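You operate a simulated robot arm through the tools that you are given. There is no shell and no other tool. Be economical: measure what you need, move in short steps, check, and stop when the job is done.

Carry out the task below with a simulated two-armed robot. There is one attempt and no reset: what you move stays moved.

Task
On the top of the inspection bench, fold the rag in half.

Only the result counts: the job must be done as asked and must still hold three seconds after the hand-in. Knocking over, shifting, dropping, spilling or breaking anything else fails it. Flat cloth is picked up by pressing the open fingertips on it (5 to 10 N) and closing them slowly along it; thin cloth reads only 2 to 8 mm in the jaws.

Robot
Two 7-joint arms with two-finger parallel grippers on one trunk, on a base that drives. Base frame: it is fixed to the floor where the robot stands at the start and does not move with it; the origin is under the middle of the robot, x ahead of it, y to its left, z up. Readings come in mm, rad, newtons and seconds.
The left shoulder is at the start at [70, 163, 1070], the right one opposite. Places, roughly: top of the inspection bench [600, 0, 800]. Payload 3.43 kg a hand.
The tool frame of a hand sits at the grasp point between the pads (the TCP): z along the fingers, y along the line on which they close. The tips reach 34 mm beyond it. Largest opening 128 mm; finger width 24, thickness 12; the body of the gripper, 48 by 130 mm, starts 96 mm behind the TCP.
Orientation is that of the tool frame in the base frame, as a unit quaternion [x, y, z, w]. With the fingers straight down and closing along the base's y, the tool's x points along the base's -x, its y along +y and its z along -z.

Tools
- The arms move only by the tool step_arm. It takes "left_increments", "right_increments" or both (then of equal length, played together; a hand with none holds still); each is one flat list of numbers, 7 for each row, row after row: the shift along the base's x, y, z in mm, then the turn, a rotation vector about the base's x, y, z in rad, then the gripper command, from -1 (shut) to 1 (fully open), values between in proportion. In form: [tx, ty, tz, wx, wy, wz, grip, tx, ty, tz, wx, wy, wz, grip, ...]. A call has 1 to 20 rows; each row is the pose to reach, as a shift and turn from the pose commanded when the call began. A row lasts 0.2 s, in which the tool goes at most 50 mm and 0.15 rad; a call with a longer step from one row to the next is refused whole, and so is a gripper value outside its range. A pose out of reach is approached as far as the arm can. The call stops where the force on the tool passes 40 N (or 10 N more than at its start, if that is more) or the arm is blocked; 0.2 s more then pass. Each finger travels about 153 mm/s and halts on what it meets, pressing with about 39 N; the grip force reading is that of the motor and also rises with nothing between the fingers. The clock runs only during rows and for 0.2 s after the last one: add rows that repeat a pose to give the fingers time. The reply holds the time, the measured pose of the TCP, the force on the tool along the base axes, the opening and the grip force, in the units named above and with some noise.
- Cameras (640 x 400 px; columns grow to the right, rows downward): "scene" is now at [134.8, 10.1, 1288.1]; the picture's right is [0.11, -0.99, 0.00], its down [-0.66, -0.08, -0.75] and it looks along [0.74, 0.09, -0.66] (base axes); focal length 266 px, centre (320, 200). "left" rides on the left gripper at [76, 11, -160] in its tool frame; the picture's right is [-0.15, 0.99, 0.00], its down [-0.88, -0.13, -0.46] and it looks along [-0.45, -0.07, 0.89] (tool axes); focal length 234 px, centre (320, 200). "right" rides on the right gripper at [76, -11, -160] in its tool frame; the picture's right is [0.15, 0.99, 0.00], its down [-0.88, 0.13, -0.46] and it looks along [-0.45, 0.07, 0.89] (tool axes); focal length 234 px, centre (320, 200). There is no depth. A picture from a camera that has moved, and an enlarged one, comes with that camera's place and axes in the base frame and with its lens.
- capture(camera): a new picture of that camera. The clock stands still meanwhile.
- move_column(by): slides the trunk up (or, below 0, down) by that many mm; the arms and the scene camera ride with it, the base frame stays. It gives what a move gives, with no picture.
- base_move(legs): drives the robot by 1 to 6 legs, each [ahead, left, turn to the left] in mm, mm and rad, along the robot's own axes; the way and the turn of a leg run together, so that a leg with both is an arc; at most 1500 mm and 3.142 rad a leg. The arms and the cameras ride along, it lands a little off, and it stops where it bumps. It gives what a move gives.
- turn_head(pan, tilt): turns the head with the scene camera to pan (to the left, within 1.501 rad either way) and tilt (down, from -0.506 to 1.204), counted from straight ahead of the robot. It gives what a move gives.
- inspect(camera, box): a new picture of the part [left, top, right, bottom] of that camera's present view, enlarged. The clock stands still meanwhile.
- job_done(): hands the job in; it is judged then, once.

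Work in short steps. Places have to be worked out from the pictures, the camera data and where the tool is seen: move nearer, look again, correct. Check each grasp and each placing, and mend what went wrong. You have 120 turns and 88 pictures in all, those below and enlarged ones among them. Open the grippers and draw the arms clear of the work before you hand the job in, unless the task says otherwise; then end with one line.

The tools are called after "Emit:" as name(argument=value, ...) on one line, values as JSON. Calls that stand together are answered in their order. step_arm: Moves the arms, as the interface text tells. Its arguments: {"type":"object","properties":{"left_increments":{"type":"array","items":{"type":"number"}},"right_increments":{"type":"array","items":{"type":"number"}}},"required":[]} The other tools are called the same way: move_column (by) slides the trunk up or down; base_move (legs) drives the base; turn_head (pan, tilt) turns the head that bears the scene camera; capture (camera) takes a picture; inspect (camera, box) takes an enlarged picture of a part of a camera's view; job_done () hands the job in.

At the start:

```text
t: 0.0
left_eef_pos: [562.2, 218.0, 956.3]
left_orientation: [-0.001, 1.0, -0.001, 0.0]
left_force: [0.7, 0.4, -0.9]
left_opening: 128.1
left_grasp_force: 0.1
right_eef_pos: [392.9, -199.9, 1061.4]
right_orientation: [-0.001, 1.0, 0.0, 0.0]
right_force: [-1.3, -0.2, 0.9]
right_opening: 127.7
right_grasp_force: 0.2
trunk travel left (down, up): [-550.0, 390.0]
robot x, y, heading: [0.3, 0.2, -0.001]
head pan, tilt: [0.113, 0.724]
```

scene: 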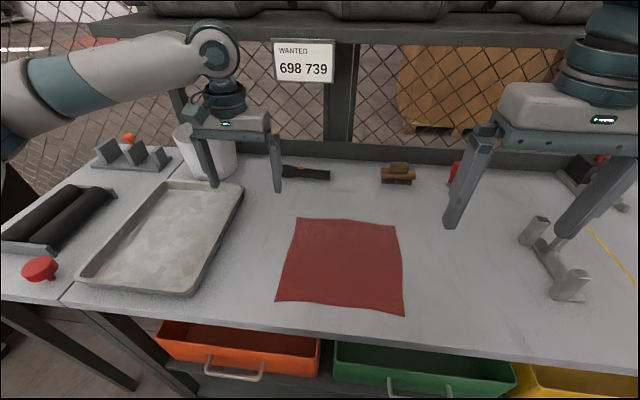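
right: 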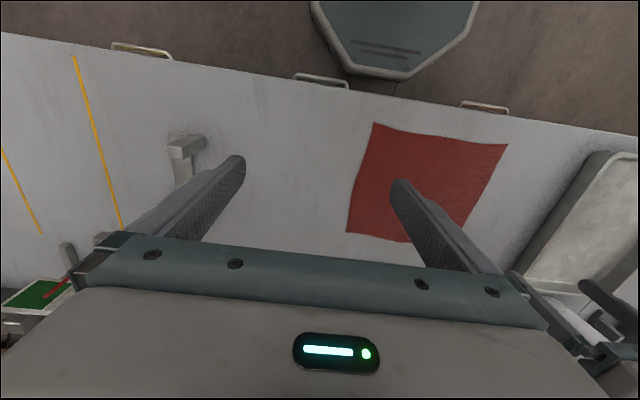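
left: 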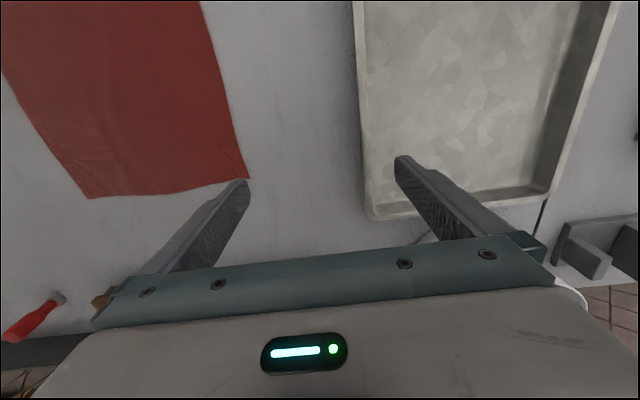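

The rag spans about x 394–635 and y −132 to +132, with nothing near it. Its near edge is at the inner limit of reach, so I back the base off a little.

Emit:
base_move(legs=[[-130, 0, 0]])

Emit:
capture(camera="scene")

```text
t: 1.3
left_eef_pos: [433.1, 219.4, 956.1]
left_orientation: [-0.002, 1.0, 0.0, 0.0]
left_force: [-0.4, 0.1, 0.8]
left_opening: 128.2
left_grasp_force: 0.1
right_eef_pos: [265.2, -199.5, 1061.8]
right_orientation: [-0.001, 1.0, -0.001, 0.0]
right_force: [-0.4, 0.2, -0.5]
right_opening: 128.2
right_grasp_force: 0.1
trunk travel left (down, up): [-550.0, 390.0]
robot x, y, heading: [-126.2, -0.3, 0.0]
head pan, tilt: [0.113, 0.724]
```

```text
84 pictures are left
camera scene: at [7.5, 10.3, 1288.1], right [0.12, -0.99, 0.0], down [-0.66, -0.08, -0.75], along [0.74, 0.09, -0.66], focal length 266 px, centre (320, 200)
```

scene: 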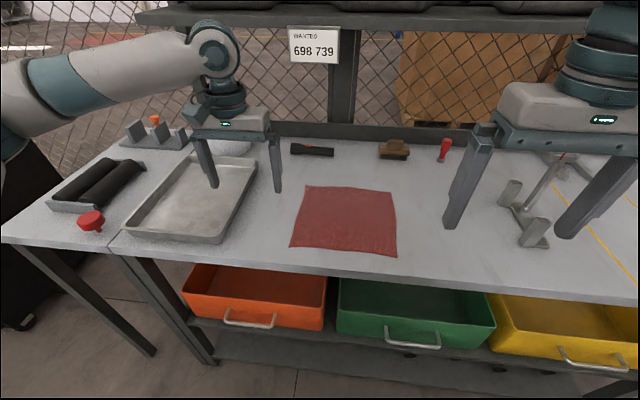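

Re-measured from here, the near edge is at x≈402 with corners at y≈+133 and −126. I bring both hands above the near corners with the fingers partly open.

Emit:
step_arm(left_increments=[-3, -17, -14, 0, 0, 0, 0.5, -6, -34, -28, 0, 0, 0, 0, -9, -51, -42, 0, 0, 0, -0.2, -12, -68, -56, 0, 0, 0, -0.375, -15, -85, -70, 0, 0, 0, -0.375, -17, -100, -84, 0, 0, 0, -0.375, -18, -114, -96, 0, 0, 0, -0.375], right_increments=[21, 14, -29, 0, 0, 0, 0.5, 43, 28, -58, 0, 0, 0, 0, 64, 42, -87, 0, 0, 0, -0.2, 86, 56, -116, 0, 0, 0, -0.375, 107, 70, -145, 0, 0, 0, -0.375, 128, 84, -173, 0, 0, 0, -0.375, 150, 98, -202, 0, 0, 0, -0.375])

Emit:
capture(camera="left")

Emit:
capture(camera="right")

Emit:
capture(camera="scene")

```text
t: 2.9
left_eef_pos: [417.6, 104.9, 858.8]
left_orientation: [-0.002, 1.0, 0.001, 0.0]
left_force: [0.1, 0.2, -0.6]
left_opening: 39.8
left_grasp_force: 0.1
right_eef_pos: [417.3, -101.3, 860.3]
right_orientation: [-0.001, 1.0, 0.0, -0.001]
right_force: [-0.2, -0.1, -0.7]
right_opening: 40.1
right_grasp_force: 0.0
trunk travel left (down, up): [-550.0, 390.0]
robot x, y, heading: [-125.4, -3.0, 0.005]
head pan, tilt: [0.113, 0.724]
```

```text
83 pictures are left
camera left: at [342.5, 115.6, 1018.5], right [0.14, 0.99, 0.0], down [0.88, -0.13, 0.46], along [0.45, -0.07, -0.89], focal length 234 px, centre (320, 200)
```

left: 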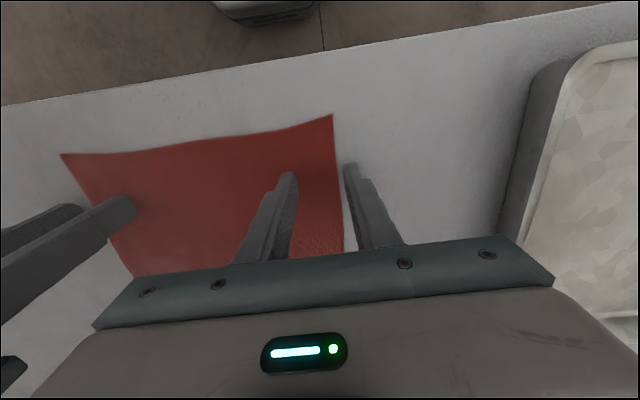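

```text
82 pictures are left
camera right: at [342.6, -112.7, 1019.6], right [-0.15, 0.99, 0.0], down [0.88, 0.13, 0.45], along [0.45, 0.07, -0.89], focal length 234 px, centre (320, 200)
```

right: 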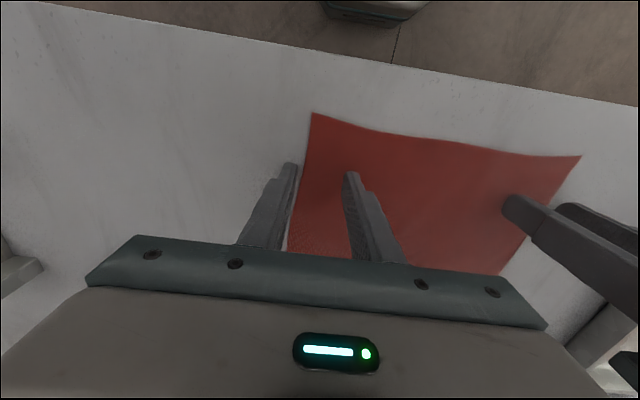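

```text
81 pictures are left
camera scene: at [9.1, 10.1, 1288.0], right [0.12, -0.99, 0.0], down [-0.66, -0.08, -0.75], along [0.74, 0.09, -0.66], focal length 266 px, centre (320, 200)
```

scene: 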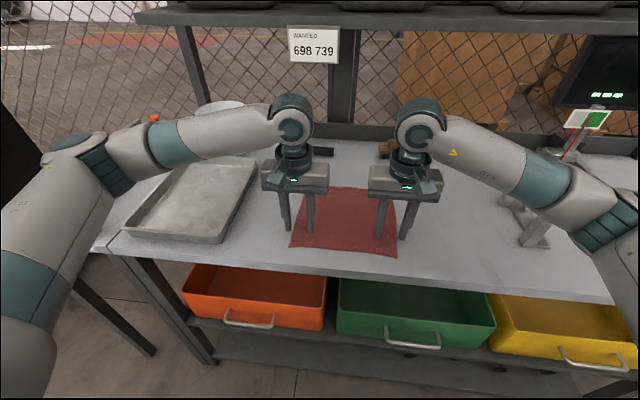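

The wrist views put the bench top nearer z≈800. The near corners come out at about (370, 122) and (369, −115), so I shift the hands there and go slightly lower.

Emit:
step_arm(left_increments=[-16, -7, 0, 0, 0, 0, -0.375, -33, -15, -8, 0, 0, 0, -0.375, -33, -15, -12, 0, 0, 0, -0.375], right_increments=[-16, 9, 0, 0, 0, 0, -0.375, -33, 17, -8, 0, 0, 0, -0.375, -33, 17, -14, 0, 0, 0, -0.375])

Emit:
capture(camera="left")

Emit:
capture(camera="right")

```text
t: 3.7
left_eef_pos: [381.9, 87.9, 856.5]
left_orientation: [-0.002, 1.0, -0.002, 0.007]
left_force: [-2.9, 2.0, 18.6]
left_opening: 40.1
left_grasp_force: 0.5
right_eef_pos: [383.7, -84.6, 855.3]
right_orientation: [0.0, 1.0, 0.004, 0.008]
right_force: [-2.4, 0.0, 20.5]
right_opening: 39.8
right_grasp_force: 0.3
trunk travel left (down, up): [-550.0, 390.0]
robot x, y, heading: [-126.1, -0.7, -0.002]
head pan, tilt: [0.113, 0.724]
stopped in row 3 (right hand): the force on the tool passed its limit (the readings are from after the stop); the commanded pose is now the measured one
```

```text
80 pictures are left
camera left: at [305.9, 99.9, 1013.8], right [0.14, 0.99, 0.0], down [0.88, -0.12, 0.47], along [0.46, -0.07, -0.88], focal length 234 px, centre (320, 200)
```

left: 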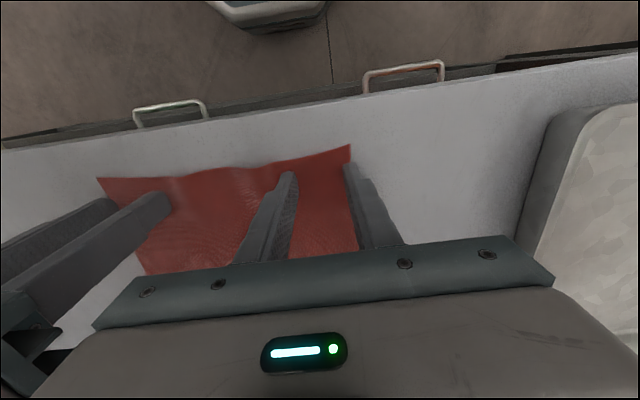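

```text
79 pictures are left
camera right: at [306.2, -97.4, 1013.7], right [-0.15, 0.99, 0.0], down [0.87, 0.13, 0.47], along [0.46, 0.07, -0.88], focal length 234 px, centre (320, 200)
```

right: 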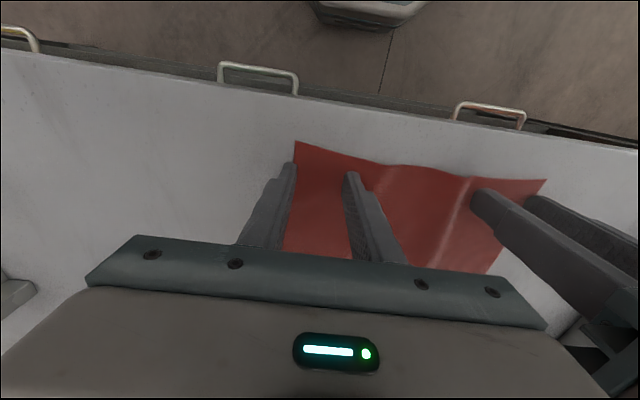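

Contact came at TCP z≈856, so the top is at about z 822. That puts the near corners at about (358, 116) and (356, −111). I lift a little, move 11 mm nearer the edge and come down gently.

Emit:
step_arm(left_increments=[0, 0, 8, 0, 0, 0, -0.375, -11, 1, 8, 0, 0, 0, -0.375, -11, 1, 4, 0, 0, 0, -0.375, -11, 1, 1, 0, 0, 0, -0.375, -11, 1, -1, 0, 0, 0, -0.375, -11, 1, -2, 0, 0, 0, -0.375], right_increments=[0, 0, 8, 0, 0, 0, -0.375, -13, 1, 8, 0, 0, 0, -0.375, -13, 1, 4, 0, 0, 0, -0.375, -13, 1, 1, 0, 0, 0, -0.375, -13, 1, -1, 0, 0, 0, -0.375, -13, 1, -2, 0, 0, 0, -0.375])

Emit:
capture(camera="left")

Emit:
capture(camera="right")

```text
t: 5.1
left_eef_pos: [373.5, 90.0, 856.2]
left_orientation: [-0.003, 1.0, -0.003, 0.009]
left_force: [-0.9, 1.3, 18.6]
left_opening: 40.2
left_grasp_force: 0.1
right_eef_pos: [372.2, -85.6, 854.8]
right_orientation: [0.001, 1.0, 0.004, 0.012]
right_force: [-1.7, -0.1, 21.2]
right_opening: 40.0
right_grasp_force: 0.1
trunk travel left (down, up): [-550.0, 390.0]
robot x, y, heading: [-127.7, 1.8, 0.005]
head pan, tilt: [0.113, 0.724]
stopped in row 6 (right hand): the force on the tool passed its limit (the readings are from after the stop); the commanded pose is now the measured one
```

```text
78 pictures are left
camera left: at [295.8, 101.2, 1013.4], right [0.14, 0.99, 0.0], down [0.87, -0.12, 0.47], along [0.47, -0.07, -0.88], focal length 234 px, centre (320, 200)
```

left: 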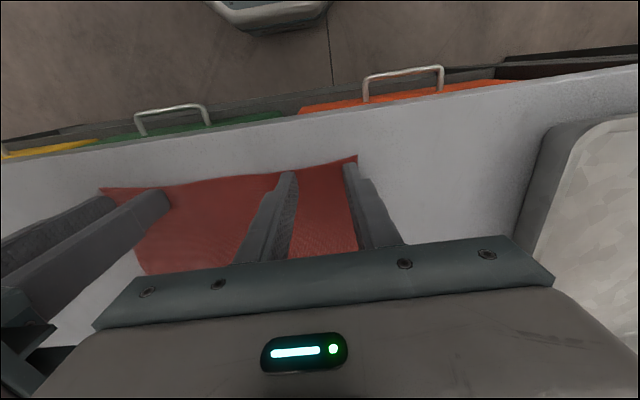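

```text
77 pictures are left
camera right: at [293.7, -97.0, 1013.2], right [-0.14, 0.99, 0.01], down [0.87, 0.12, 0.48], along [0.47, 0.07, -0.88], focal length 234 px, centre (320, 200)
```

right: 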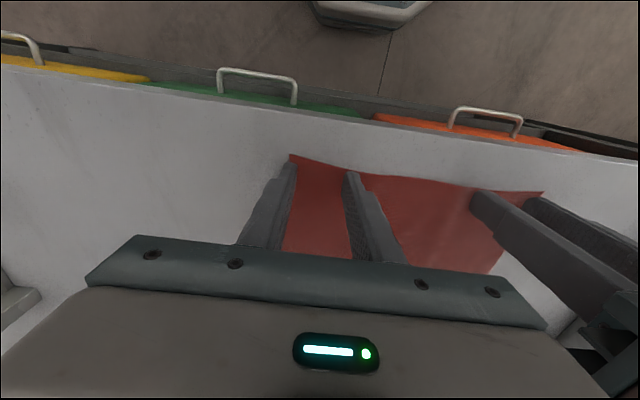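

The fingertips sit at the edges, but the press is about 20 N. I ease up slightly to reach 5–10 N.

Emit:
step_arm(left_increments=[0, 0, 1.5, 0, 0, 0, -0.375, 0, 0, 1.5, 0, 0, 0, -0.375], right_increments=[0, 0, 1.5, 0, 0, 0, -0.375, 0, 0, 1.5, 0, 0, 0, -0.375])

```text
t: 5.7
left_eef_pos: [373.0, 88.9, 855.8]
left_orientation: [-0.003, 1.0, -0.003, 0.008]
left_force: [1.5, 0.3, 19.4]
left_opening: 40.0
left_grasp_force: 0.4
right_eef_pos: [372.6, -84.4, 855.3]
right_orientation: [0.002, 1.0, 0.004, 0.01]
right_force: [-0.6, -0.8, 18.6]
right_opening: 40.3
right_grasp_force: 0.4
trunk travel left (down, up): [-550.0, 390.0]
robot x, y, heading: [-126.3, 0.0, 0.003]
head pan, tilt: [0.113, 0.724]
```

Still about 19 N, so I ease up another 2 mm.

Emit:
step_arm(left_increments=[0, 0, 2, 0, 0, 0, -0.375, 0, 0, 2, 0, 0, 0, -0.375], right_increments=[0, 0, 2, 0, 0, 0, -0.375, 0, 0, 2, 0, 0, 0, -0.375])

```text
t: 6.3
left_eef_pos: [373.6, 90.0, 855.8]
left_orientation: [-0.003, 1.0, -0.002, 0.007]
left_force: [-0.6, -0.6, 6.6]
left_opening: 39.9
left_grasp_force: 0.0
right_eef_pos: [372.7, -83.7, 855.9]
right_orientation: [0.001, 1.0, 0.003, 0.008]
right_force: [-1.2, 0.7, 8.2]
right_opening: 40.0
right_grasp_force: 0.1
trunk travel left (down, up): [-550.0, 390.0]
robot x, y, heading: [-126.0, -1.9, 0.004]
head pan, tilt: [0.113, 0.724]
```

The press is now 7–8 N on both hands. I close slowly along the cloth.

Emit:
step_arm(left_increments=[0, 0, 0, 0, 0, 0, -0.42, 0, 0, 0, 0, 0, 0, -0.46, 0, 0, 0, 0, 0, 0, -0.5, 0, 0, 0, 0, 0, 0, -0.54, 0, 0, 0, 0, 0, 0, -0.58, 0, 0, 0, 0, 0, 0, -0.62, 0, 0, 0, 0, 0, 0, -0.66, 0, 0, 0, 0, 0, 0, -0.7, 0, 0, 0, 0, 0, 0, -0.74, 0, 0, 0, 0, 0, 0, -0.78, 0, 0, 0, 0, 0, 0, -0.82, 0, 0, 0, 0, 0, 0, -0.86, 0, 0, 0, 0, 0, 0, -0.9, 0, 0, 0, 0, 0, 0, -0.95, 0, 0, 0, 0, 0, 0, -1, 0, 0, 0, 0, 0, 0, -1, 0, 0, 0, 0, 0, 0, -1], right_increments=[0, 0, 0, 0, 0, 0, -0.42, 0, 0, 0, 0, 0, 0, -0.46, 0, 0, 0, 0, 0, 0, -0.5, 0, 0, 0, 0, 0, 0, -0.54, 0, 0, 0, 0, 0, 0, -0.58, 0, 0, 0, 0, 0, 0, -0.62, 0, 0, 0, 0, 0, 0, -0.66, 0, 0, 0, 0, 0, 0, -0.7, 0, 0, 0, 0, 0, 0, -0.74, 0, 0, 0, 0, 0, 0, -0.78, 0, 0, 0, 0, 0, 0, -0.82, 0, 0, 0, 0, 0, 0, -0.86, 0, 0, 0, 0, 0, 0, -0.9, 0, 0, 0, 0, 0, 0, -0.95, 0, 0, 0, 0, 0, 0, -1, 0, 0, 0, 0, 0, 0, -1, 0, 0, 0, 0, 0, 0, -1])

Emit:
capture(camera="left")

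Emit:
capture(camera="right")

```text
t: 9.9
left_eef_pos: [375.1, 89.3, 855.9]
left_orientation: [-0.003, 1.0, -0.003, 0.006]
left_force: [1.2, -5.9, 1.0]
left_opening: 2.0
left_grasp_force: 36.2
right_eef_pos: [373.6, -86.1, 855.8]
right_orientation: [0.001, 1.0, 0.003, 0.008]
right_force: [0.5, 6.5, 2.3]
right_opening: 2.0
right_grasp_force: 36.4
trunk travel left (down, up): [-550.0, 390.0]
robot x, y, heading: [-128.4, -4.0, 0.002]
head pan, tilt: [0.113, 0.724]
```

```text
76 pictures are left
camera left: at [298.2, 101.4, 1014.2], right [0.14, 0.99, 0.0], down [0.88, -0.12, 0.47], along [0.46, -0.07, -0.88], focal length 234 px, centre (320, 200)
```

left: 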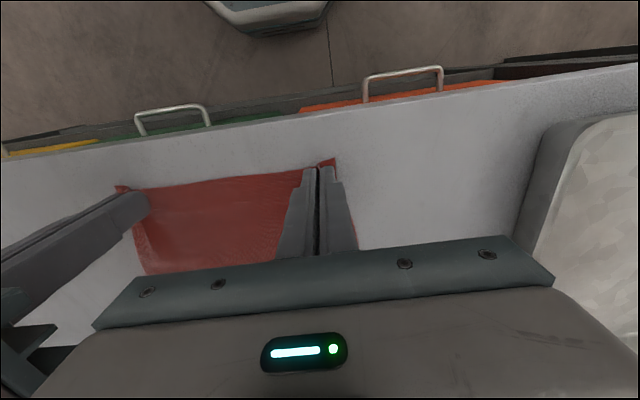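

```text
75 pictures are left
camera right: at [296.3, -96.6, 1013.9], right [-0.14, 0.99, 0.01], down [0.87, 0.12, 0.47], along [0.47, 0.07, -0.88], focal length 234 px, centre (320, 200)
```

right: 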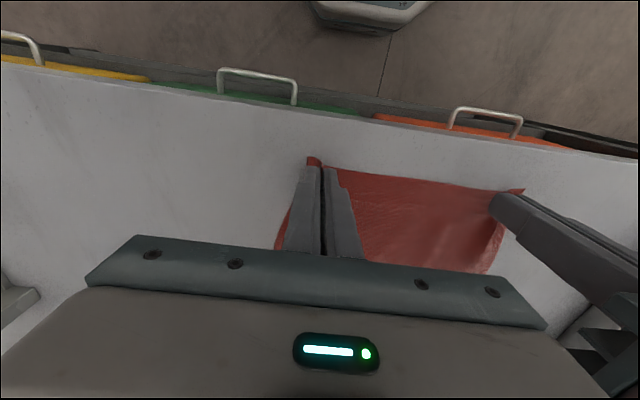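

Both jaws read 2 mm with red cloth between the fingertips. I lift along the first part of the fold arc and check.

Emit:
step_arm(left_increments=[0, 0, 10, 0, 0, 0, -1, 2, 0, 20, 0, 0, 0, -1, 5, 0, 30, 0, 0, 0, -1, 9, 0, 40, 0, 0, 0, -1, 14, 0, 50, 0, 0, 0, -1, 20, 0, 59, 0, 0, 0, -1], right_increments=[0, 0, 10, 0, 0, 0, -1, 2, 0, 20, 0, 0, 0, -1, 5, 0, 30, 0, 0, 0, -1, 9, 0, 40, 0, 0, 0, -1, 14, 0, 50, 0, 0, 0, -1, 20, 0, 59, 0, 0, 0, -1])

Emit:
capture(camera="left")

Emit:
capture(camera="scene")

```text
t: 11.3
left_eef_pos: [396.1, 90.1, 915.5]
left_orientation: [-0.002, 1.0, -0.003, 0.006]
left_force: [-0.5, -5.5, 0.0]
left_opening: 1.9
left_grasp_force: 37.1
right_eef_pos: [395.6, -83.4, 915.2]
right_orientation: [0.001, 1.0, 0.004, 0.008]
right_force: [0.0, 4.8, -0.5]
right_opening: 2.0
right_grasp_force: 36.7
trunk travel left (down, up): [-550.0, 390.0]
robot x, y, heading: [-129.1, -0.7, -0.003]
head pan, tilt: [0.113, 0.724]
```

```text
74 pictures are left
camera left: at [318.9, 101.4, 1073.7], right [0.14, 0.99, 0.0], down [0.88, -0.12, 0.47], along [0.46, -0.07, -0.88], focal length 234 px, centre (320, 200)
```

left: 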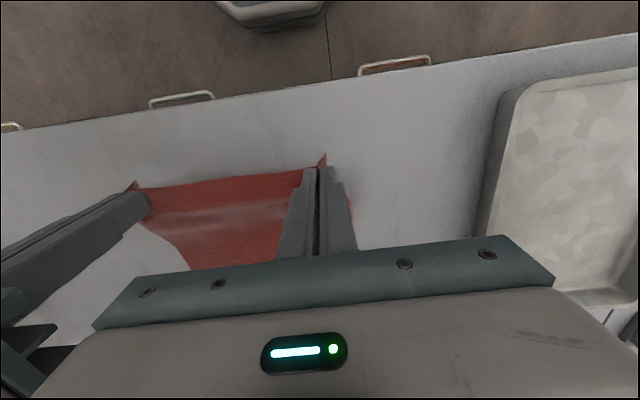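

```text
73 pictures are left
camera scene: at [8.4, 10.1, 1288.1], right [0.12, -0.99, 0.0], down [-0.66, -0.08, -0.75], along [0.74, 0.09, -0.66], focal length 266 px, centre (320, 200)
```

scene: 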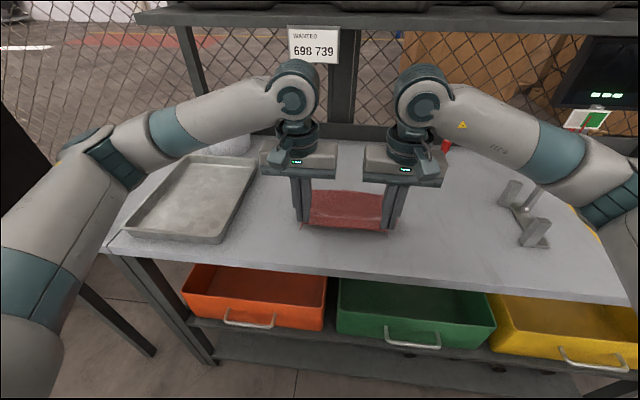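

The rag hangs well from both hands. I carry on around the arc over the far half and stop just above it.

Emit:
step_arm(left_increments=[12, 0, 16, 0, 0, 0, -1, 26, 0, 26, 0, 0, 0, -1, 42, 0, 33, 0, 0, 0, -1, 58, 0, 37, 0, 0, 0, -1, 75, 0, 38, 0, 0, 0, -1, 92, 0, 37, 0, 0, 0, -1, 108, 0, 31, 0, 0, 0, -1, 124, 0, 23, 0, 0, 0, -1, 138, 0, 12, 0, 0, 0, -1, 150, 0, 0, 0, 0, 0, -1, 160, 0, -14, 0, 0, 0, -1, 167, 0, -28, 0, 0, 0, -1, 167, 0, -28, 0, 0, 0, -1], right_increments=[12, 0, 16, 0, 0, 0, -1, 26, 0, 26, 0, 0, 0, -1, 42, 0, 33, 0, 0, 0, -1, 58, 0, 37, 0, 0, 0, -1, 75, 0, 38, 0, 0, 0, -1, 92, 0, 37, 0, 0, 0, -1, 108, 0, 31, 0, 0, 0, -1, 124, 0, 23, 0, 0, 0, -1, 138, 0, 12, 0, 0, 0, -1, 150, 0, 0, 0, 0, 0, -1, 160, 0, -14, 0, 0, 0, -1, 167, 0, -28, 0, 0, 0, -1, 167, 0, -28, 0, 0, 0, -1])

Emit:
capture(camera="left")

Emit:
capture(camera="right")

Emit:
inspect(camera="scene", box=[220, 100, 460, 270])

```text
t: 14.1
left_eef_pos: [561.8, 89.6, 885.5]
left_orientation: [-0.002, 1.0, -0.003, 0.006]
left_force: [-0.1, -5.7, 1.1]
left_opening: 1.9
left_grasp_force: 36.7
right_eef_pos: [561.6, -84.3, 885.6]
right_orientation: [0.0, 1.0, 0.003, 0.008]
right_force: [0.6, 6.0, -1.2]
right_opening: 1.8
right_grasp_force: 37.1
trunk travel left (down, up): [-550.0, 390.0]
robot x, y, heading: [-125.0, -1.8, 0.007]
head pan, tilt: [0.113, 0.724]
```

```text
72 pictures are left
camera left: at [485.1, 101.4, 1044.0], right [0.14, 0.99, 0.0], down [0.88, -0.12, 0.47], along [0.46, -0.07, -0.88], focal length 234 px, centre (320, 200)
```

left: 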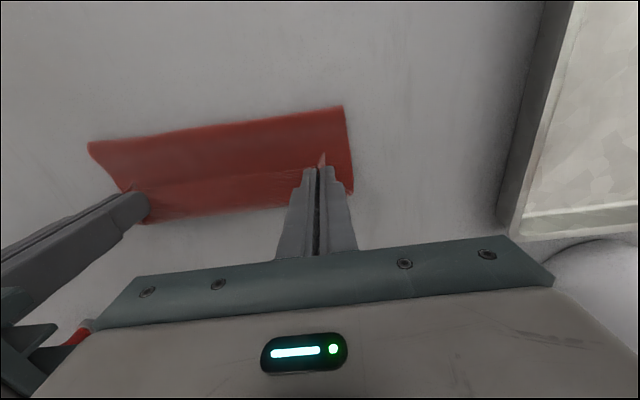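

```text
71 pictures are left
camera right: at [483.2, -96.5, 1043.4], right [-0.14, 0.99, 0.0], down [0.87, 0.13, 0.47], along [0.47, 0.07, -0.88], focal length 234 px, centre (320, 200)
```

right: 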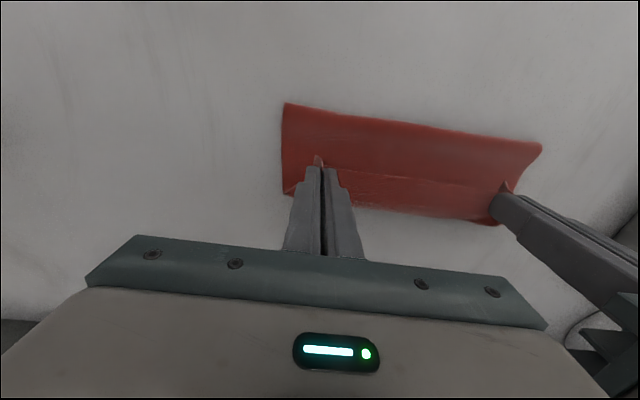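

```text
2.35 times, centred on (340, 185) of scene
camera zoom: at [8.0, 10.2, 1288.2], right [0.12, -0.99, 0.0], down [-0.66, -0.08, -0.75], along [0.74, 0.09, -0.66], focal length 626 px, centre (273, 235)
```

zoom: 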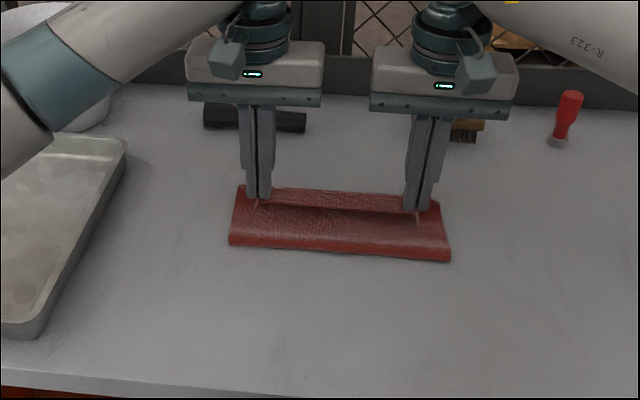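

The fold looks clean. The wrist views put the far edge at x≈600, so I set the pinch down at x≈584.

Emit:
step_arm(left_increments=[8, 0, -4, 0, 0, 0, -1, 15, 0, -10, 0, 0, 0, -1, 20, 0, -16, 0, 0, 0, -1, 22, 0, -22, 0, 0, 0, -1, 22, 0, -25, 0, 0, 0, -1, 22, 0, -26, 0, 0, 0, -1], right_increments=[8, 0, -4, 0, 0, 0, -1, 15, 0, -10, 0, 0, 0, -1, 20, 0, -16, 0, 0, 0, -1, 22, 0, -22, 0, 0, 0, -1, 22, 0, -25, 0, 0, 0, -1, 22, 0, -26, 0, 0, 0, -1])

Emit:
capture(camera="left")

Emit:
capture(camera="right")

Emit:
inspect(camera="scene", box=[280, 140, 420, 230])

```text
t: 15.5
left_eef_pos: [585.5, 88.7, 861.0]
left_orientation: [-0.003, 1.0, -0.003, 0.005]
left_force: [0.3, -5.6, 1.3]
left_opening: 2.1
left_grasp_force: 37.0
right_eef_pos: [584.4, -85.4, 860.7]
right_orientation: [0.001, 1.0, 0.003, 0.008]
right_force: [0.1, 6.4, 1.9]
right_opening: 2.2
right_grasp_force: 37.0
trunk travel left (down, up): [-550.0, 390.0]
robot x, y, heading: [-126.4, 0.3, 0.006]
head pan, tilt: [0.113, 0.724]
```

```text
69 pictures are left
camera left: at [507.7, 101.0, 1018.8], right [0.14, 0.99, 0.0], down [0.88, -0.12, 0.47], along [0.46, -0.07, -0.88], focal length 234 px, centre (320, 200)
```

left: 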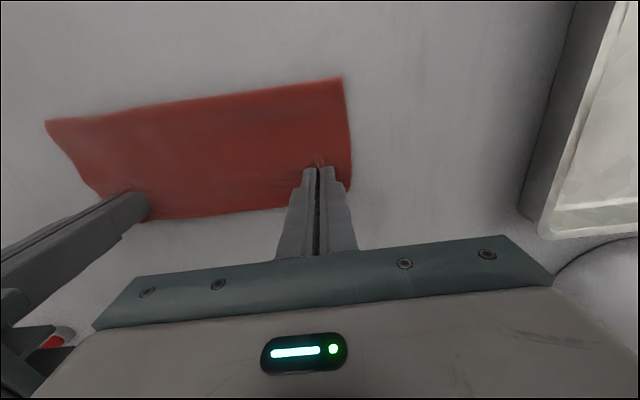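

```text
68 pictures are left
camera right: at [505.8, -97.3, 1018.9], right [-0.14, 0.99, 0.01], down [0.87, 0.12, 0.47], along [0.47, 0.07, -0.88], focal length 234 px, centre (320, 200)
```

right: 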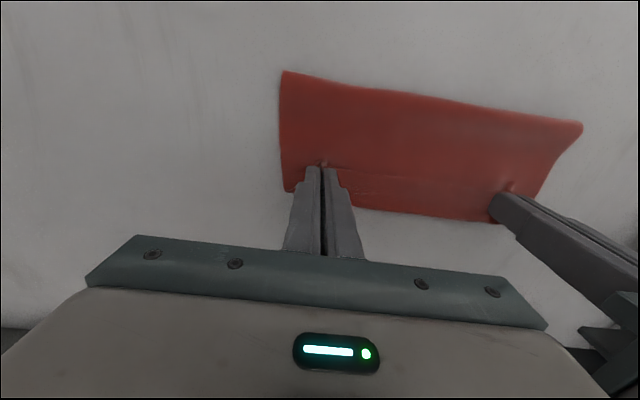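

```text
4.44 times, centred on (350, 185) of scene
camera zoom: at [8.5, 10.2, 1288.1], right [0.12, -0.99, 0.0], down [-0.66, -0.08, -0.75], along [0.74, 0.09, -0.66], focal length 1183 px, centre (187, 267)
```

zoom: 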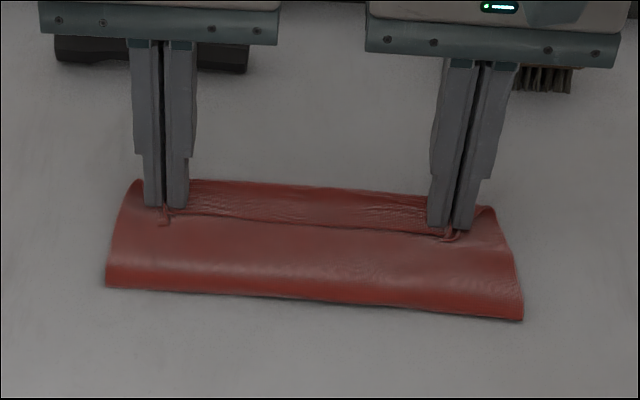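

The edge still falls roughly 20–30 mm short of the far edge, because the lower layer slid a little to x≈607. I lift slightly, go 20 mm further and lower again.

Emit:
step_arm(left_increments=[0, 0, 5, 0, 0, 0, -1, 4, 0, 10, 0, 0, 0, -1, 9, 0, 10, 0, 0, 0, -1, 14, 0, 8, 0, 0, 0, -1, 18, 0, 5, 0, 0, 0, -1, 20, 0, 2, 0, 0, 0, -1, 20, 0, -1, 0, 0, 0, -1, 20, 0, -1, 0, 0, 0, -1], right_increments=[0, 0, 5, 0, 0, 0, -1, 4, 0, 10, 0, 0, 0, -1, 9, 0, 10, 0, 0, 0, -1, 14, 0, 8, 0, 0, 0, -1, 18, 0, 5, 0, 0, 0, -1, 20, 0, 2, 0, 0, 0, -1, 20, 0, -1, 0, 0, 0, -1, 20, 0, -1, 0, 0, 0, -1])

Emit:
capture(camera="left")

Emit:
inspect(camera="scene", box=[280, 140, 420, 230])

```text
t: 17.3
left_eef_pos: [605.0, 88.8, 859.6]
left_orientation: [-0.002, 1.0, -0.003, 0.007]
left_force: [0.1, -5.7, 1.0]
left_opening: 2.0
left_grasp_force: 36.9
right_eef_pos: [603.9, -84.2, 858.3]
right_orientation: [0.001, 1.0, 0.003, 0.008]
right_force: [-0.1, 5.6, 2.5]
right_opening: 1.9
right_grasp_force: 36.7
trunk travel left (down, up): [-550.0, 390.0]
robot x, y, heading: [-126.6, -1.8, 0.004]
head pan, tilt: [0.113, 0.724]
```

```text
66 pictures are left
camera left: at [527.6, 100.5, 1018.4], right [0.14, 0.99, 0.0], down [0.88, -0.12, 0.47], along [0.46, -0.07, -0.88], focal length 234 px, centre (320, 200)
```

left: 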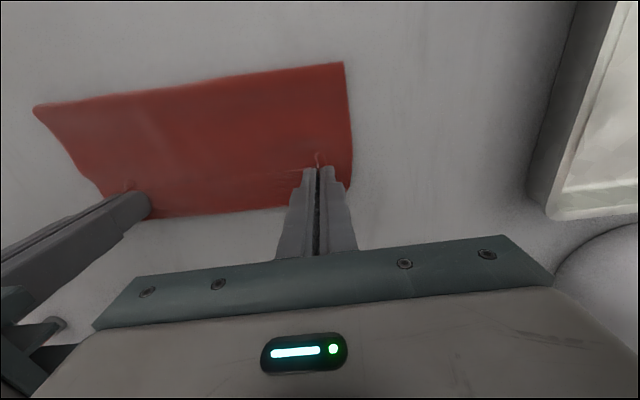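

```text
4.44 times, centred on (350, 185) of scene
camera zoom: at [8.2, 10.2, 1288.1], right [0.12, -0.99, 0.0], down [-0.66, -0.08, -0.75], along [0.74, 0.09, -0.66], focal length 1183 px, centre (187, 267)
```

zoom: 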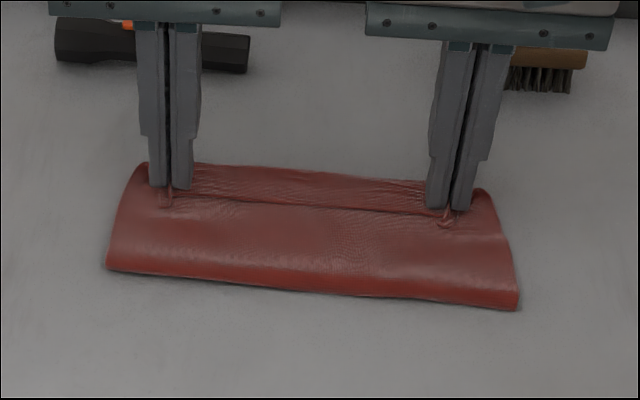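

The visible strip suggests what happened. The hands did not turn over, so the margin between pinch and edge (~25 mm) still points back toward me as a flipped flap, and the lower layer has probably not moved. I go back to x≈548, lower, release gently and look before turning the flap over.

Emit:
step_arm(left_increments=[-5, 0, 10, 0, 0, 0, -1, -18, 0, 14, 0, 0, 0, -1, -32, 0, 14, 0, 0, 0, -1, -45, 0, 12, 0, 0, 0, -1, -55, 0, 6, 0, 0, 0, -1, -57, 0, 2, 0, 0, 0, -1, -57, 0, 2, 0, 0, 0, -1], right_increments=[-5, 0, 10, 0, 0, 0, -1, -18, 0, 14, 0, 0, 0, -1, -32, 0, 14, 0, 0, 0, -1, -45, 0, 12, 0, 0, 0, -1, -55, 0, 6, 0, 0, 0, -1, -57, 0, 2, 0, 0, 0, -1, -57, 0, 2, 0, 0, 0, -1])

Emit:
capture(camera="left")

Emit:
inspect(camera="scene", box=[280, 140, 420, 230])

```text
t: 18.9
left_eef_pos: [546.6, 90.4, 863.7]
left_orientation: [-0.002, 1.0, -0.003, 0.005]
left_force: [0.4, -7.3, 0.9]
left_opening: 1.9
left_grasp_force: 37.3
right_eef_pos: [547.2, -84.7, 862.9]
right_orientation: [0.002, 1.0, 0.004, 0.008]
right_force: [-0.8, 6.6, -0.1]
right_opening: 1.7
right_grasp_force: 36.5
trunk travel left (down, up): [-550.0, 390.0]
robot x, y, heading: [-127.8, 1.6, 0.006]
head pan, tilt: [0.113, 0.724]
```

```text
64 pictures are left
camera left: at [469.9, 101.5, 1021.2], right [0.14, 0.99, 0.0], down [0.88, -0.12, 0.47], along [0.46, -0.07, -0.88], focal length 234 px, centre (320, 200)
```

left: 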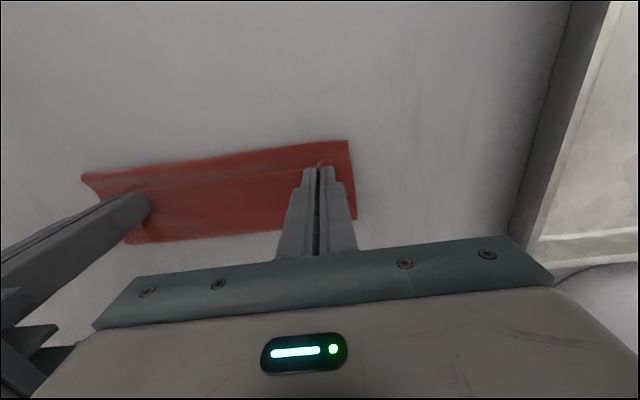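

```text
4.44 times, centred on (350, 185) of scene
camera zoom: at [8.3, 10.2, 1288.1], right [0.12, -0.99, 0.0], down [-0.66, -0.08, -0.75], along [0.74, 0.09, -0.66], focal length 1183 px, centre (187, 267)
```

zoom: 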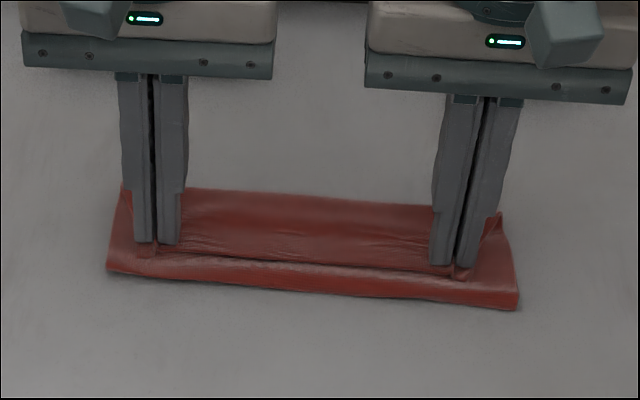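

The fold line got pulled forward to x≈520, giving a triple layer. I unfold along the reverse arc, lay the rag flat again and regrasp in a better way.

Emit:
step_arm(left_increments=[-5, 0, 25, 0, 0, 0, -1, -12, 0, 50, 0, 0, 0, -1, -25, 0, 70, 0, 0, 0, -1, -40, 0, 85, 0, 0, 0, -1, -58, 0, 92, 0, 0, 0, -1, -76, 0, 94, 0, 0, 0, -1, -94, 0, 92, 0, 0, 0, -1, -110, 0, 85, 0, 0, 0, -1, -126, 0, 74, 0, 0, 0, -1, -140, 0, 60, 0, 0, 0, -1, -152, 0, 45, 0, 0, 0, -1, -162, 0, 28, 0, 0, 0, -1, -168, 0, 12, 0, 0, 0, -1, -170, 0, 0, 0, 0, 0, -1, -171, 0, -5, 0, 0, 0, -1, -171, 0, -5, 0, 0, 0, -1], right_increments=[-5, 0, 25, 0, 0, 0, -1, -12, 0, 50, 0, 0, 0, -1, -25, 0, 70, 0, 0, 0, -1, -40, 0, 85, 0, 0, 0, -1, -58, 0, 92, 0, 0, 0, -1, -76, 0, 94, 0, 0, 0, -1, -94, 0, 92, 0, 0, 0, -1, -110, 0, 85, 0, 0, 0, -1, -126, 0, 74, 0, 0, 0, -1, -140, 0, 60, 0, 0, 0, -1, -152, 0, 45, 0, 0, 0, -1, -162, 0, 28, 0, 0, 0, -1, -168, 0, 12, 0, 0, 0, -1, -170, 0, 0, 0, 0, 0, -1, -171, 0, -5, 0, 0, 0, -1, -171, 0, -5, 0, 0, 0, -1])

Emit:
capture(camera="left")

Emit:
inspect(camera="scene", box=[240, 130, 440, 280])

```text
t: 22.3
left_eef_pos: [376.3, 89.4, 856.6]
left_orientation: [-0.002, 1.0, -0.002, 0.006]
left_force: [0.0, -4.3, -0.4]
left_opening: 2.1
left_grasp_force: 36.5
right_eef_pos: [374.8, -84.8, 856.4]
right_orientation: [0.001, 1.0, 0.003, 0.007]
right_force: [0.1, 4.5, 0.4]
right_opening: 1.7
right_grasp_force: 36.6
trunk travel left (down, up): [-550.0, 390.0]
robot x, y, heading: [-128.3, -3.0, 0.002]
head pan, tilt: [0.113, 0.724]
```

```text
62 pictures are left
camera left: at [299.1, 100.7, 1014.4], right [0.14, 0.99, 0.0], down [0.88, -0.12, 0.47], along [0.46, -0.07, -0.88], focal length 234 px, centre (320, 200)
```

left: 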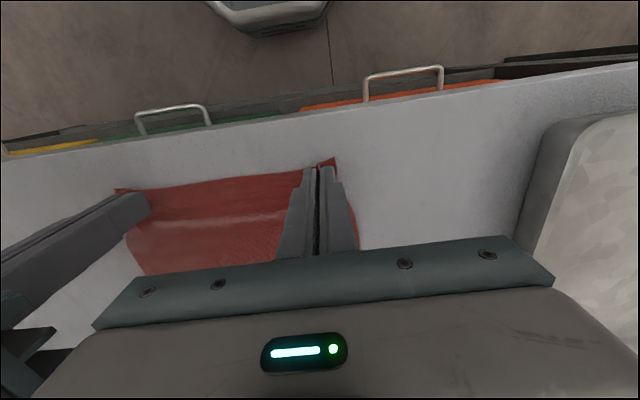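

```text
2.67 times, centred on (340, 205) of scene
camera zoom: at [8.3, 10.1, 1288.1], right [0.12, -0.99, 0.0], down [-0.66, -0.08, -0.75], along [0.74, 0.09, -0.66], focal length 710 px, centre (267, 187)
```

zoom: 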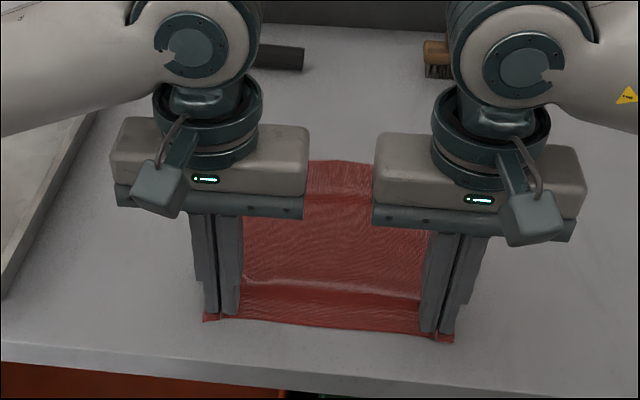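

The rag is back flat with only small wrinkles. I pull it 6 mm to take out slack, open slowly, rise, and turn each hand 90° (cameras outward) so the fingers close along x. That lets me pinch right at the edge with almost no margin.

Emit:
step_arm(left_increments=[-3, 0, 0, 0, 0, 0, -1, -6, 0, 0, 0, 0, 0, -1, -6, 0, 0, 0, 0, 0, -0.85, -6, 0, 0, 0, 0, 0, -0.7, -6, 0, 0, 0, 0, 0, -0.55, -6, 0, 0, 0, 0, 0, -0.4, -6, 0, 0, 0, 0, 0, -0.3, -6, 0, 10, 0, 0, 0, -0.3, -6, 0, 40, 0, 0, 0, -0.3, -6, 0, 80, 0, 0, 0, -0.3], right_increments=[-3, 0, 0, 0, 0, 0, -1, -6, 0, 0, 0, 0, 0, -1, -6, 0, 0, 0, 0, 0, -0.85, -6, 0, 0, 0, 0, 0, -0.7, -6, 0, 0, 0, 0, 0, -0.55, -6, 0, 0, 0, 0, 0, -0.4, -6, 0, 0, 0, 0, 0, -0.3, -6, 0, 10, 0, 0, 0, -0.3, -6, 0, 40, 0, 0, 0, -0.3, -6, 0, 80, 0, 0, 0, -0.3])

Emit:
capture(camera="left")

Emit:
capture(camera="right")

Emit:
inspect(camera="scene", box=[240, 130, 440, 280])

```text
t: 24.5
left_eef_pos: [370.6, 91.0, 937.2]
left_orientation: [-0.003, 1.0, -0.002, 0.006]
left_force: [-0.6, -0.2, 0.2]
left_opening: 45.0
left_grasp_force: 0.1
right_eef_pos: [367.8, -83.0, 936.5]
right_orientation: [0.001, 1.0, 0.004, 0.009]
right_force: [-0.4, 0.6, 0.9]
right_opening: 44.7
right_grasp_force: 0.0
trunk travel left (down, up): [-550.0, 390.0]
robot x, y, heading: [-124.5, -3.4, 0.003]
head pan, tilt: [0.113, 0.724]
```

```text
60 pictures are left
camera left: at [293.3, 102.6, 1095.1], right [0.14, 0.99, 0.0], down [0.88, -0.12, 0.47], along [0.46, -0.07, -0.88], focal length 234 px, centre (320, 200)
```

left: 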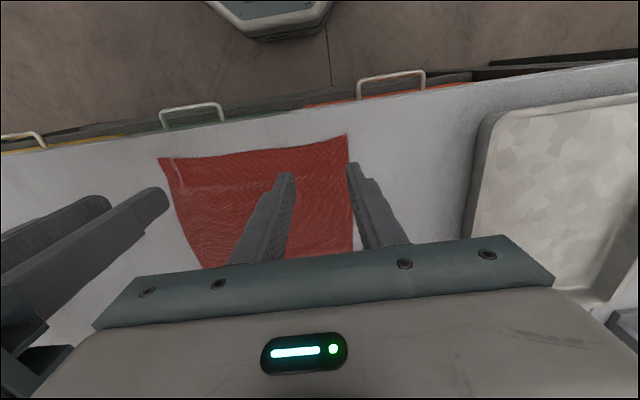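

```text
59 pictures are left
camera right: at [289.4, -96.7, 1095.4], right [-0.14, 0.99, 0.0], down [0.87, 0.13, 0.47], along [0.47, 0.07, -0.88], focal length 234 px, centre (320, 200)
```

right: 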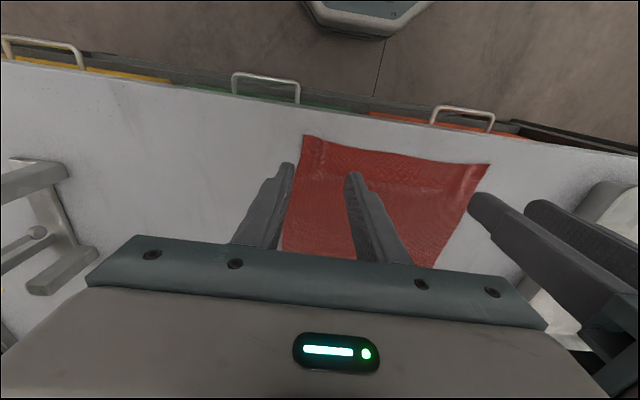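

```text
2.67 times, centred on (340, 205) of scene
camera zoom: at [7.3, 10.4, 1288.1], right [0.12, -0.99, 0.0], down [-0.66, -0.08, -0.75], along [0.74, 0.09, -0.66], focal length 710 px, centre (267, 187)
```

zoom: 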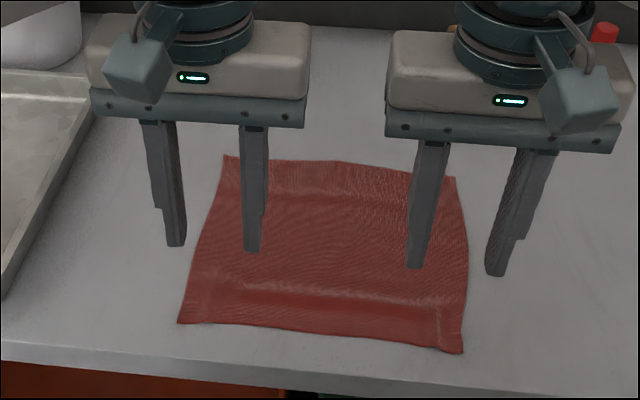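

The rag is flat again: near edge x≈355, far edge ≈570, y from −108 to +123. I turn the hands at this height.

Emit:
step_arm(left_increments=[0, 2, 0, 0, 0, -0.14, -0.4, 1, 4, 0, 0, 0, -0.28, -0.5, 1, 6, 0, 0, 0, -0.42, -0.625, 2, 8, 0, 0, 0, -0.56, -0.625, 2, 10, 0, 0, 0, -0.7, -0.625, 3, 12, 0, 0, 0, -0.84, -0.625, 4, 14, 0, 0, 0, -0.98, -0.625, 4, 14, 0, 0, 0, -1.12, -0.625, 4, 14, 0, 0, 0, -1.26, -0.625, 4, 14, 0, 0, 0, -1.4, -0.625, 4, 14, 0, 0, 0, -1.52, -0.625, 4, 14, -20, 0, 0, -1.57, -0.625, 4, 14, -40, 0, 0, -1.57, -0.625], right_increments=[0, -1, 0, 0, 0, 0.14, -0.4, 1, -2, 0, 0, 0, 0.28, -0.5, 2, -3, 0, 0, 0, 0.42, -0.625, 3, -4, 0, 0, 0, 0.56, -0.625, 4, -5, 0, 0, 0, 0.7, -0.625, 5, -6, 0, 0, 0, 0.84, -0.625, 6, -7, 0, 0, 0, 0.98, -0.625, 7, -7, 0, 0, 0, 1.12, -0.625, 7, -7, 0, 0, 0, 1.26, -0.625, 7, -7, 0, 0, 0, 1.4, -0.625, 7, -7, 0, 0, 0, 1.52, -0.625, 7, -7, -20, 0, 0, 1.57, -0.625, 7, -7, -40, 0, 0, 1.57, -0.625])

Emit:
capture(camera="left")

Emit:
capture(camera="right")

Emit:
inspect(camera="scene", box=[240, 130, 440, 280])

```text
t: 27.3
left_eef_pos: [373.5, 103.6, 895.7]
left_orientation: [0.705, 0.709, -0.005, 0.002]
left_force: [0.4, 0.2, -0.6]
left_opening: 23.8
left_grasp_force: 0.0
right_eef_pos: [361.9, -57.4, 946.9]
right_orientation: [-0.687, 0.726, 0.008, 0.003]
right_force: [0.3, -0.5, 0.2]
right_opening: 24.2
right_grasp_force: 0.0
right hand out of reach, approached as far as the arm can: row 11, 12, 13
trunk travel left (down, up): [-550.0, 390.0]
robot x, y, heading: [-125.1, -0.5, 0.003]
head pan, tilt: [0.113, 0.724]
```

```text
57 pictures are left
camera left: at [386.4, 181.5, 1054.0], right [0.99, -0.14, 0.0], down [-0.12, -0.88, 0.47], along [-0.07, -0.46, -0.88], focal length 234 px, centre (320, 200)
```

left: 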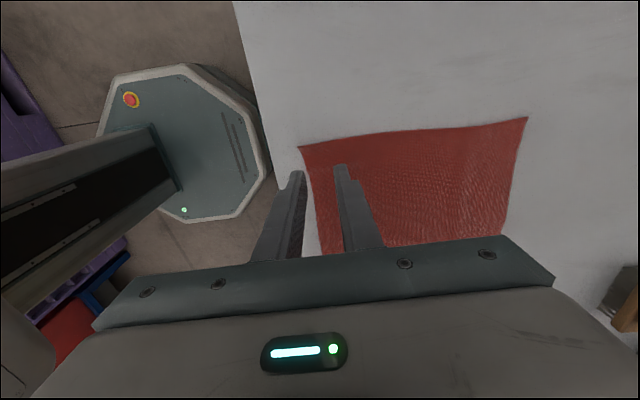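

```text
56 pictures are left
camera right: at [370.9, -135.6, 1104.9], right [-1.0, -0.09, 0.0], down [-0.08, 0.88, 0.47], along [-0.05, 0.47, -0.88], focal length 234 px, centre (320, 200)
```

right: 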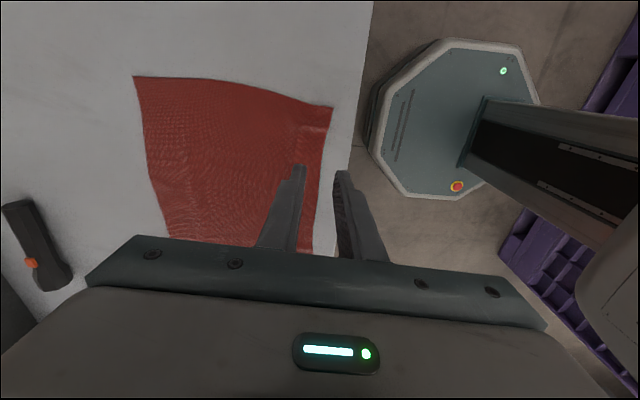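

```text
2.67 times, centred on (340, 205) of scene
camera zoom: at [8.4, 10.7, 1288.1], right [0.12, -0.99, 0.0], down [-0.66, -0.08, -0.75], along [0.74, 0.09, -0.66], focal length 710 px, centre (267, 187)
```

zoom: 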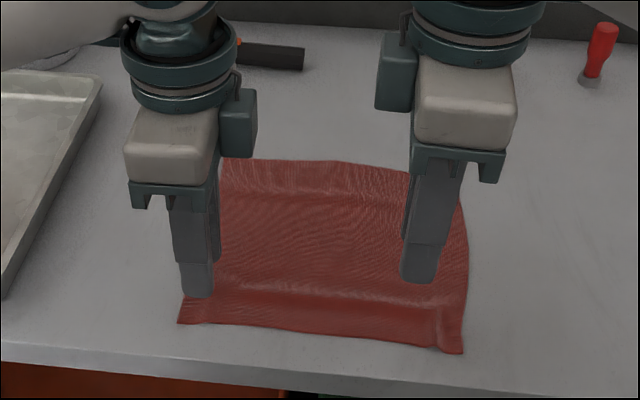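

The right hand hit a wrist limit near full yaw. I back its yaw off to about 75° and bring it into position.

Emit:
step_arm(right_increments=[3, -8, 0, 0, 0, -0.1, -0.625, 6, -16, 0, 0, 0, -0.24, -0.625, 9, -25, 0, 0, 0, -0.26, -0.625, 13, -34, 0, 0, 0, -0.26, -0.625, 13, -34, -25, 0, 0, -0.26, -0.625, 13, -34, -50, 0, 0, -0.26, -0.625])

Emit:
capture(camera="right")

```text
t: 28.7
left_eef_pos: [373.2, 104.1, 896.2]
left_orientation: [0.705, 0.709, -0.006, 0.003]
left_force: [0.2, 0.5, 0.1]
left_opening: 24.3
left_grasp_force: 0.0
right_eef_pos: [374.8, -91.6, 899.2]
right_orientation: [-0.589, 0.808, 0.008, 0.004]
right_force: [0.1, 0.6, -0.7]
right_opening: 24.2
right_grasp_force: 0.0
trunk travel left (down, up): [-550.0, 390.0]
robot x, y, heading: [-128.2, 0.3, 0.003]
head pan, tilt: [0.113, 0.724]
```

```text
54 pictures are left
camera right: at [362.3, -169.7, 1056.8], right [-0.99, 0.17, 0.0], down [0.15, 0.87, 0.47], along [0.07, 0.46, -0.88], focal length 234 px, centre (320, 200)
```

right: 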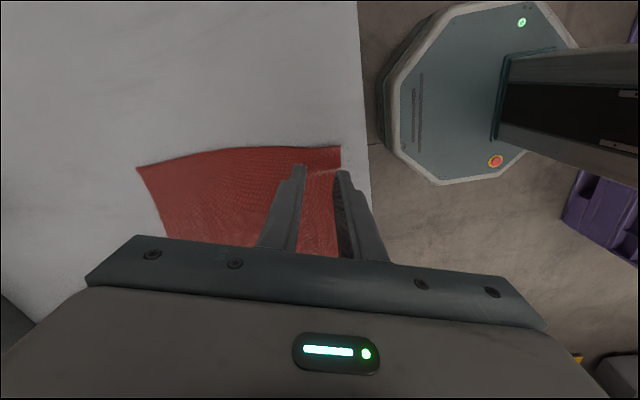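

Both hands are over the near edge at x≈353–355, with the fingers closing along x. I lower both to just above contact.

Emit:
step_arm(left_increments=[0, 0, -20, 0, 0, 0, -0.625, 0, 0, -34, 0, 0, 0, -0.625, 0, 0, -38, 0, 0, 0, -0.625, 0, 0, -39.5, 0, 0, 0, -0.625, 0, 0, -39.5, 0, 0, 0, -0.625], right_increments=[-1, 0, -20, 0, 0, 0, -0.625, -2, 0, -36, 0, 0, 0, -0.625, -2, 0, -41, 0, 0, 0, -0.625, -2, 0, -42, 0, 0, 0, -0.625, -2, 0, -42, 0, 0, 0, -0.625])

```text
t: 29.9
left_eef_pos: [373.4, 104.2, 857.0]
left_orientation: [0.705, 0.709, -0.007, 0.002]
left_force: [0.6, -0.3, 0.6]
left_opening: 24.1
left_grasp_force: 0.1
right_eef_pos: [372.0, -91.0, 856.6]
right_orientation: [-0.587, 0.809, 0.007, 0.004]
right_force: [0.7, 0.4, -0.3]
right_opening: 24.1
right_grasp_force: 0.0
trunk travel left (down, up): [-550.0, 390.0]
robot x, y, heading: [-124.0, -1.4, 0.004]
head pan, tilt: [0.113, 0.724]
```

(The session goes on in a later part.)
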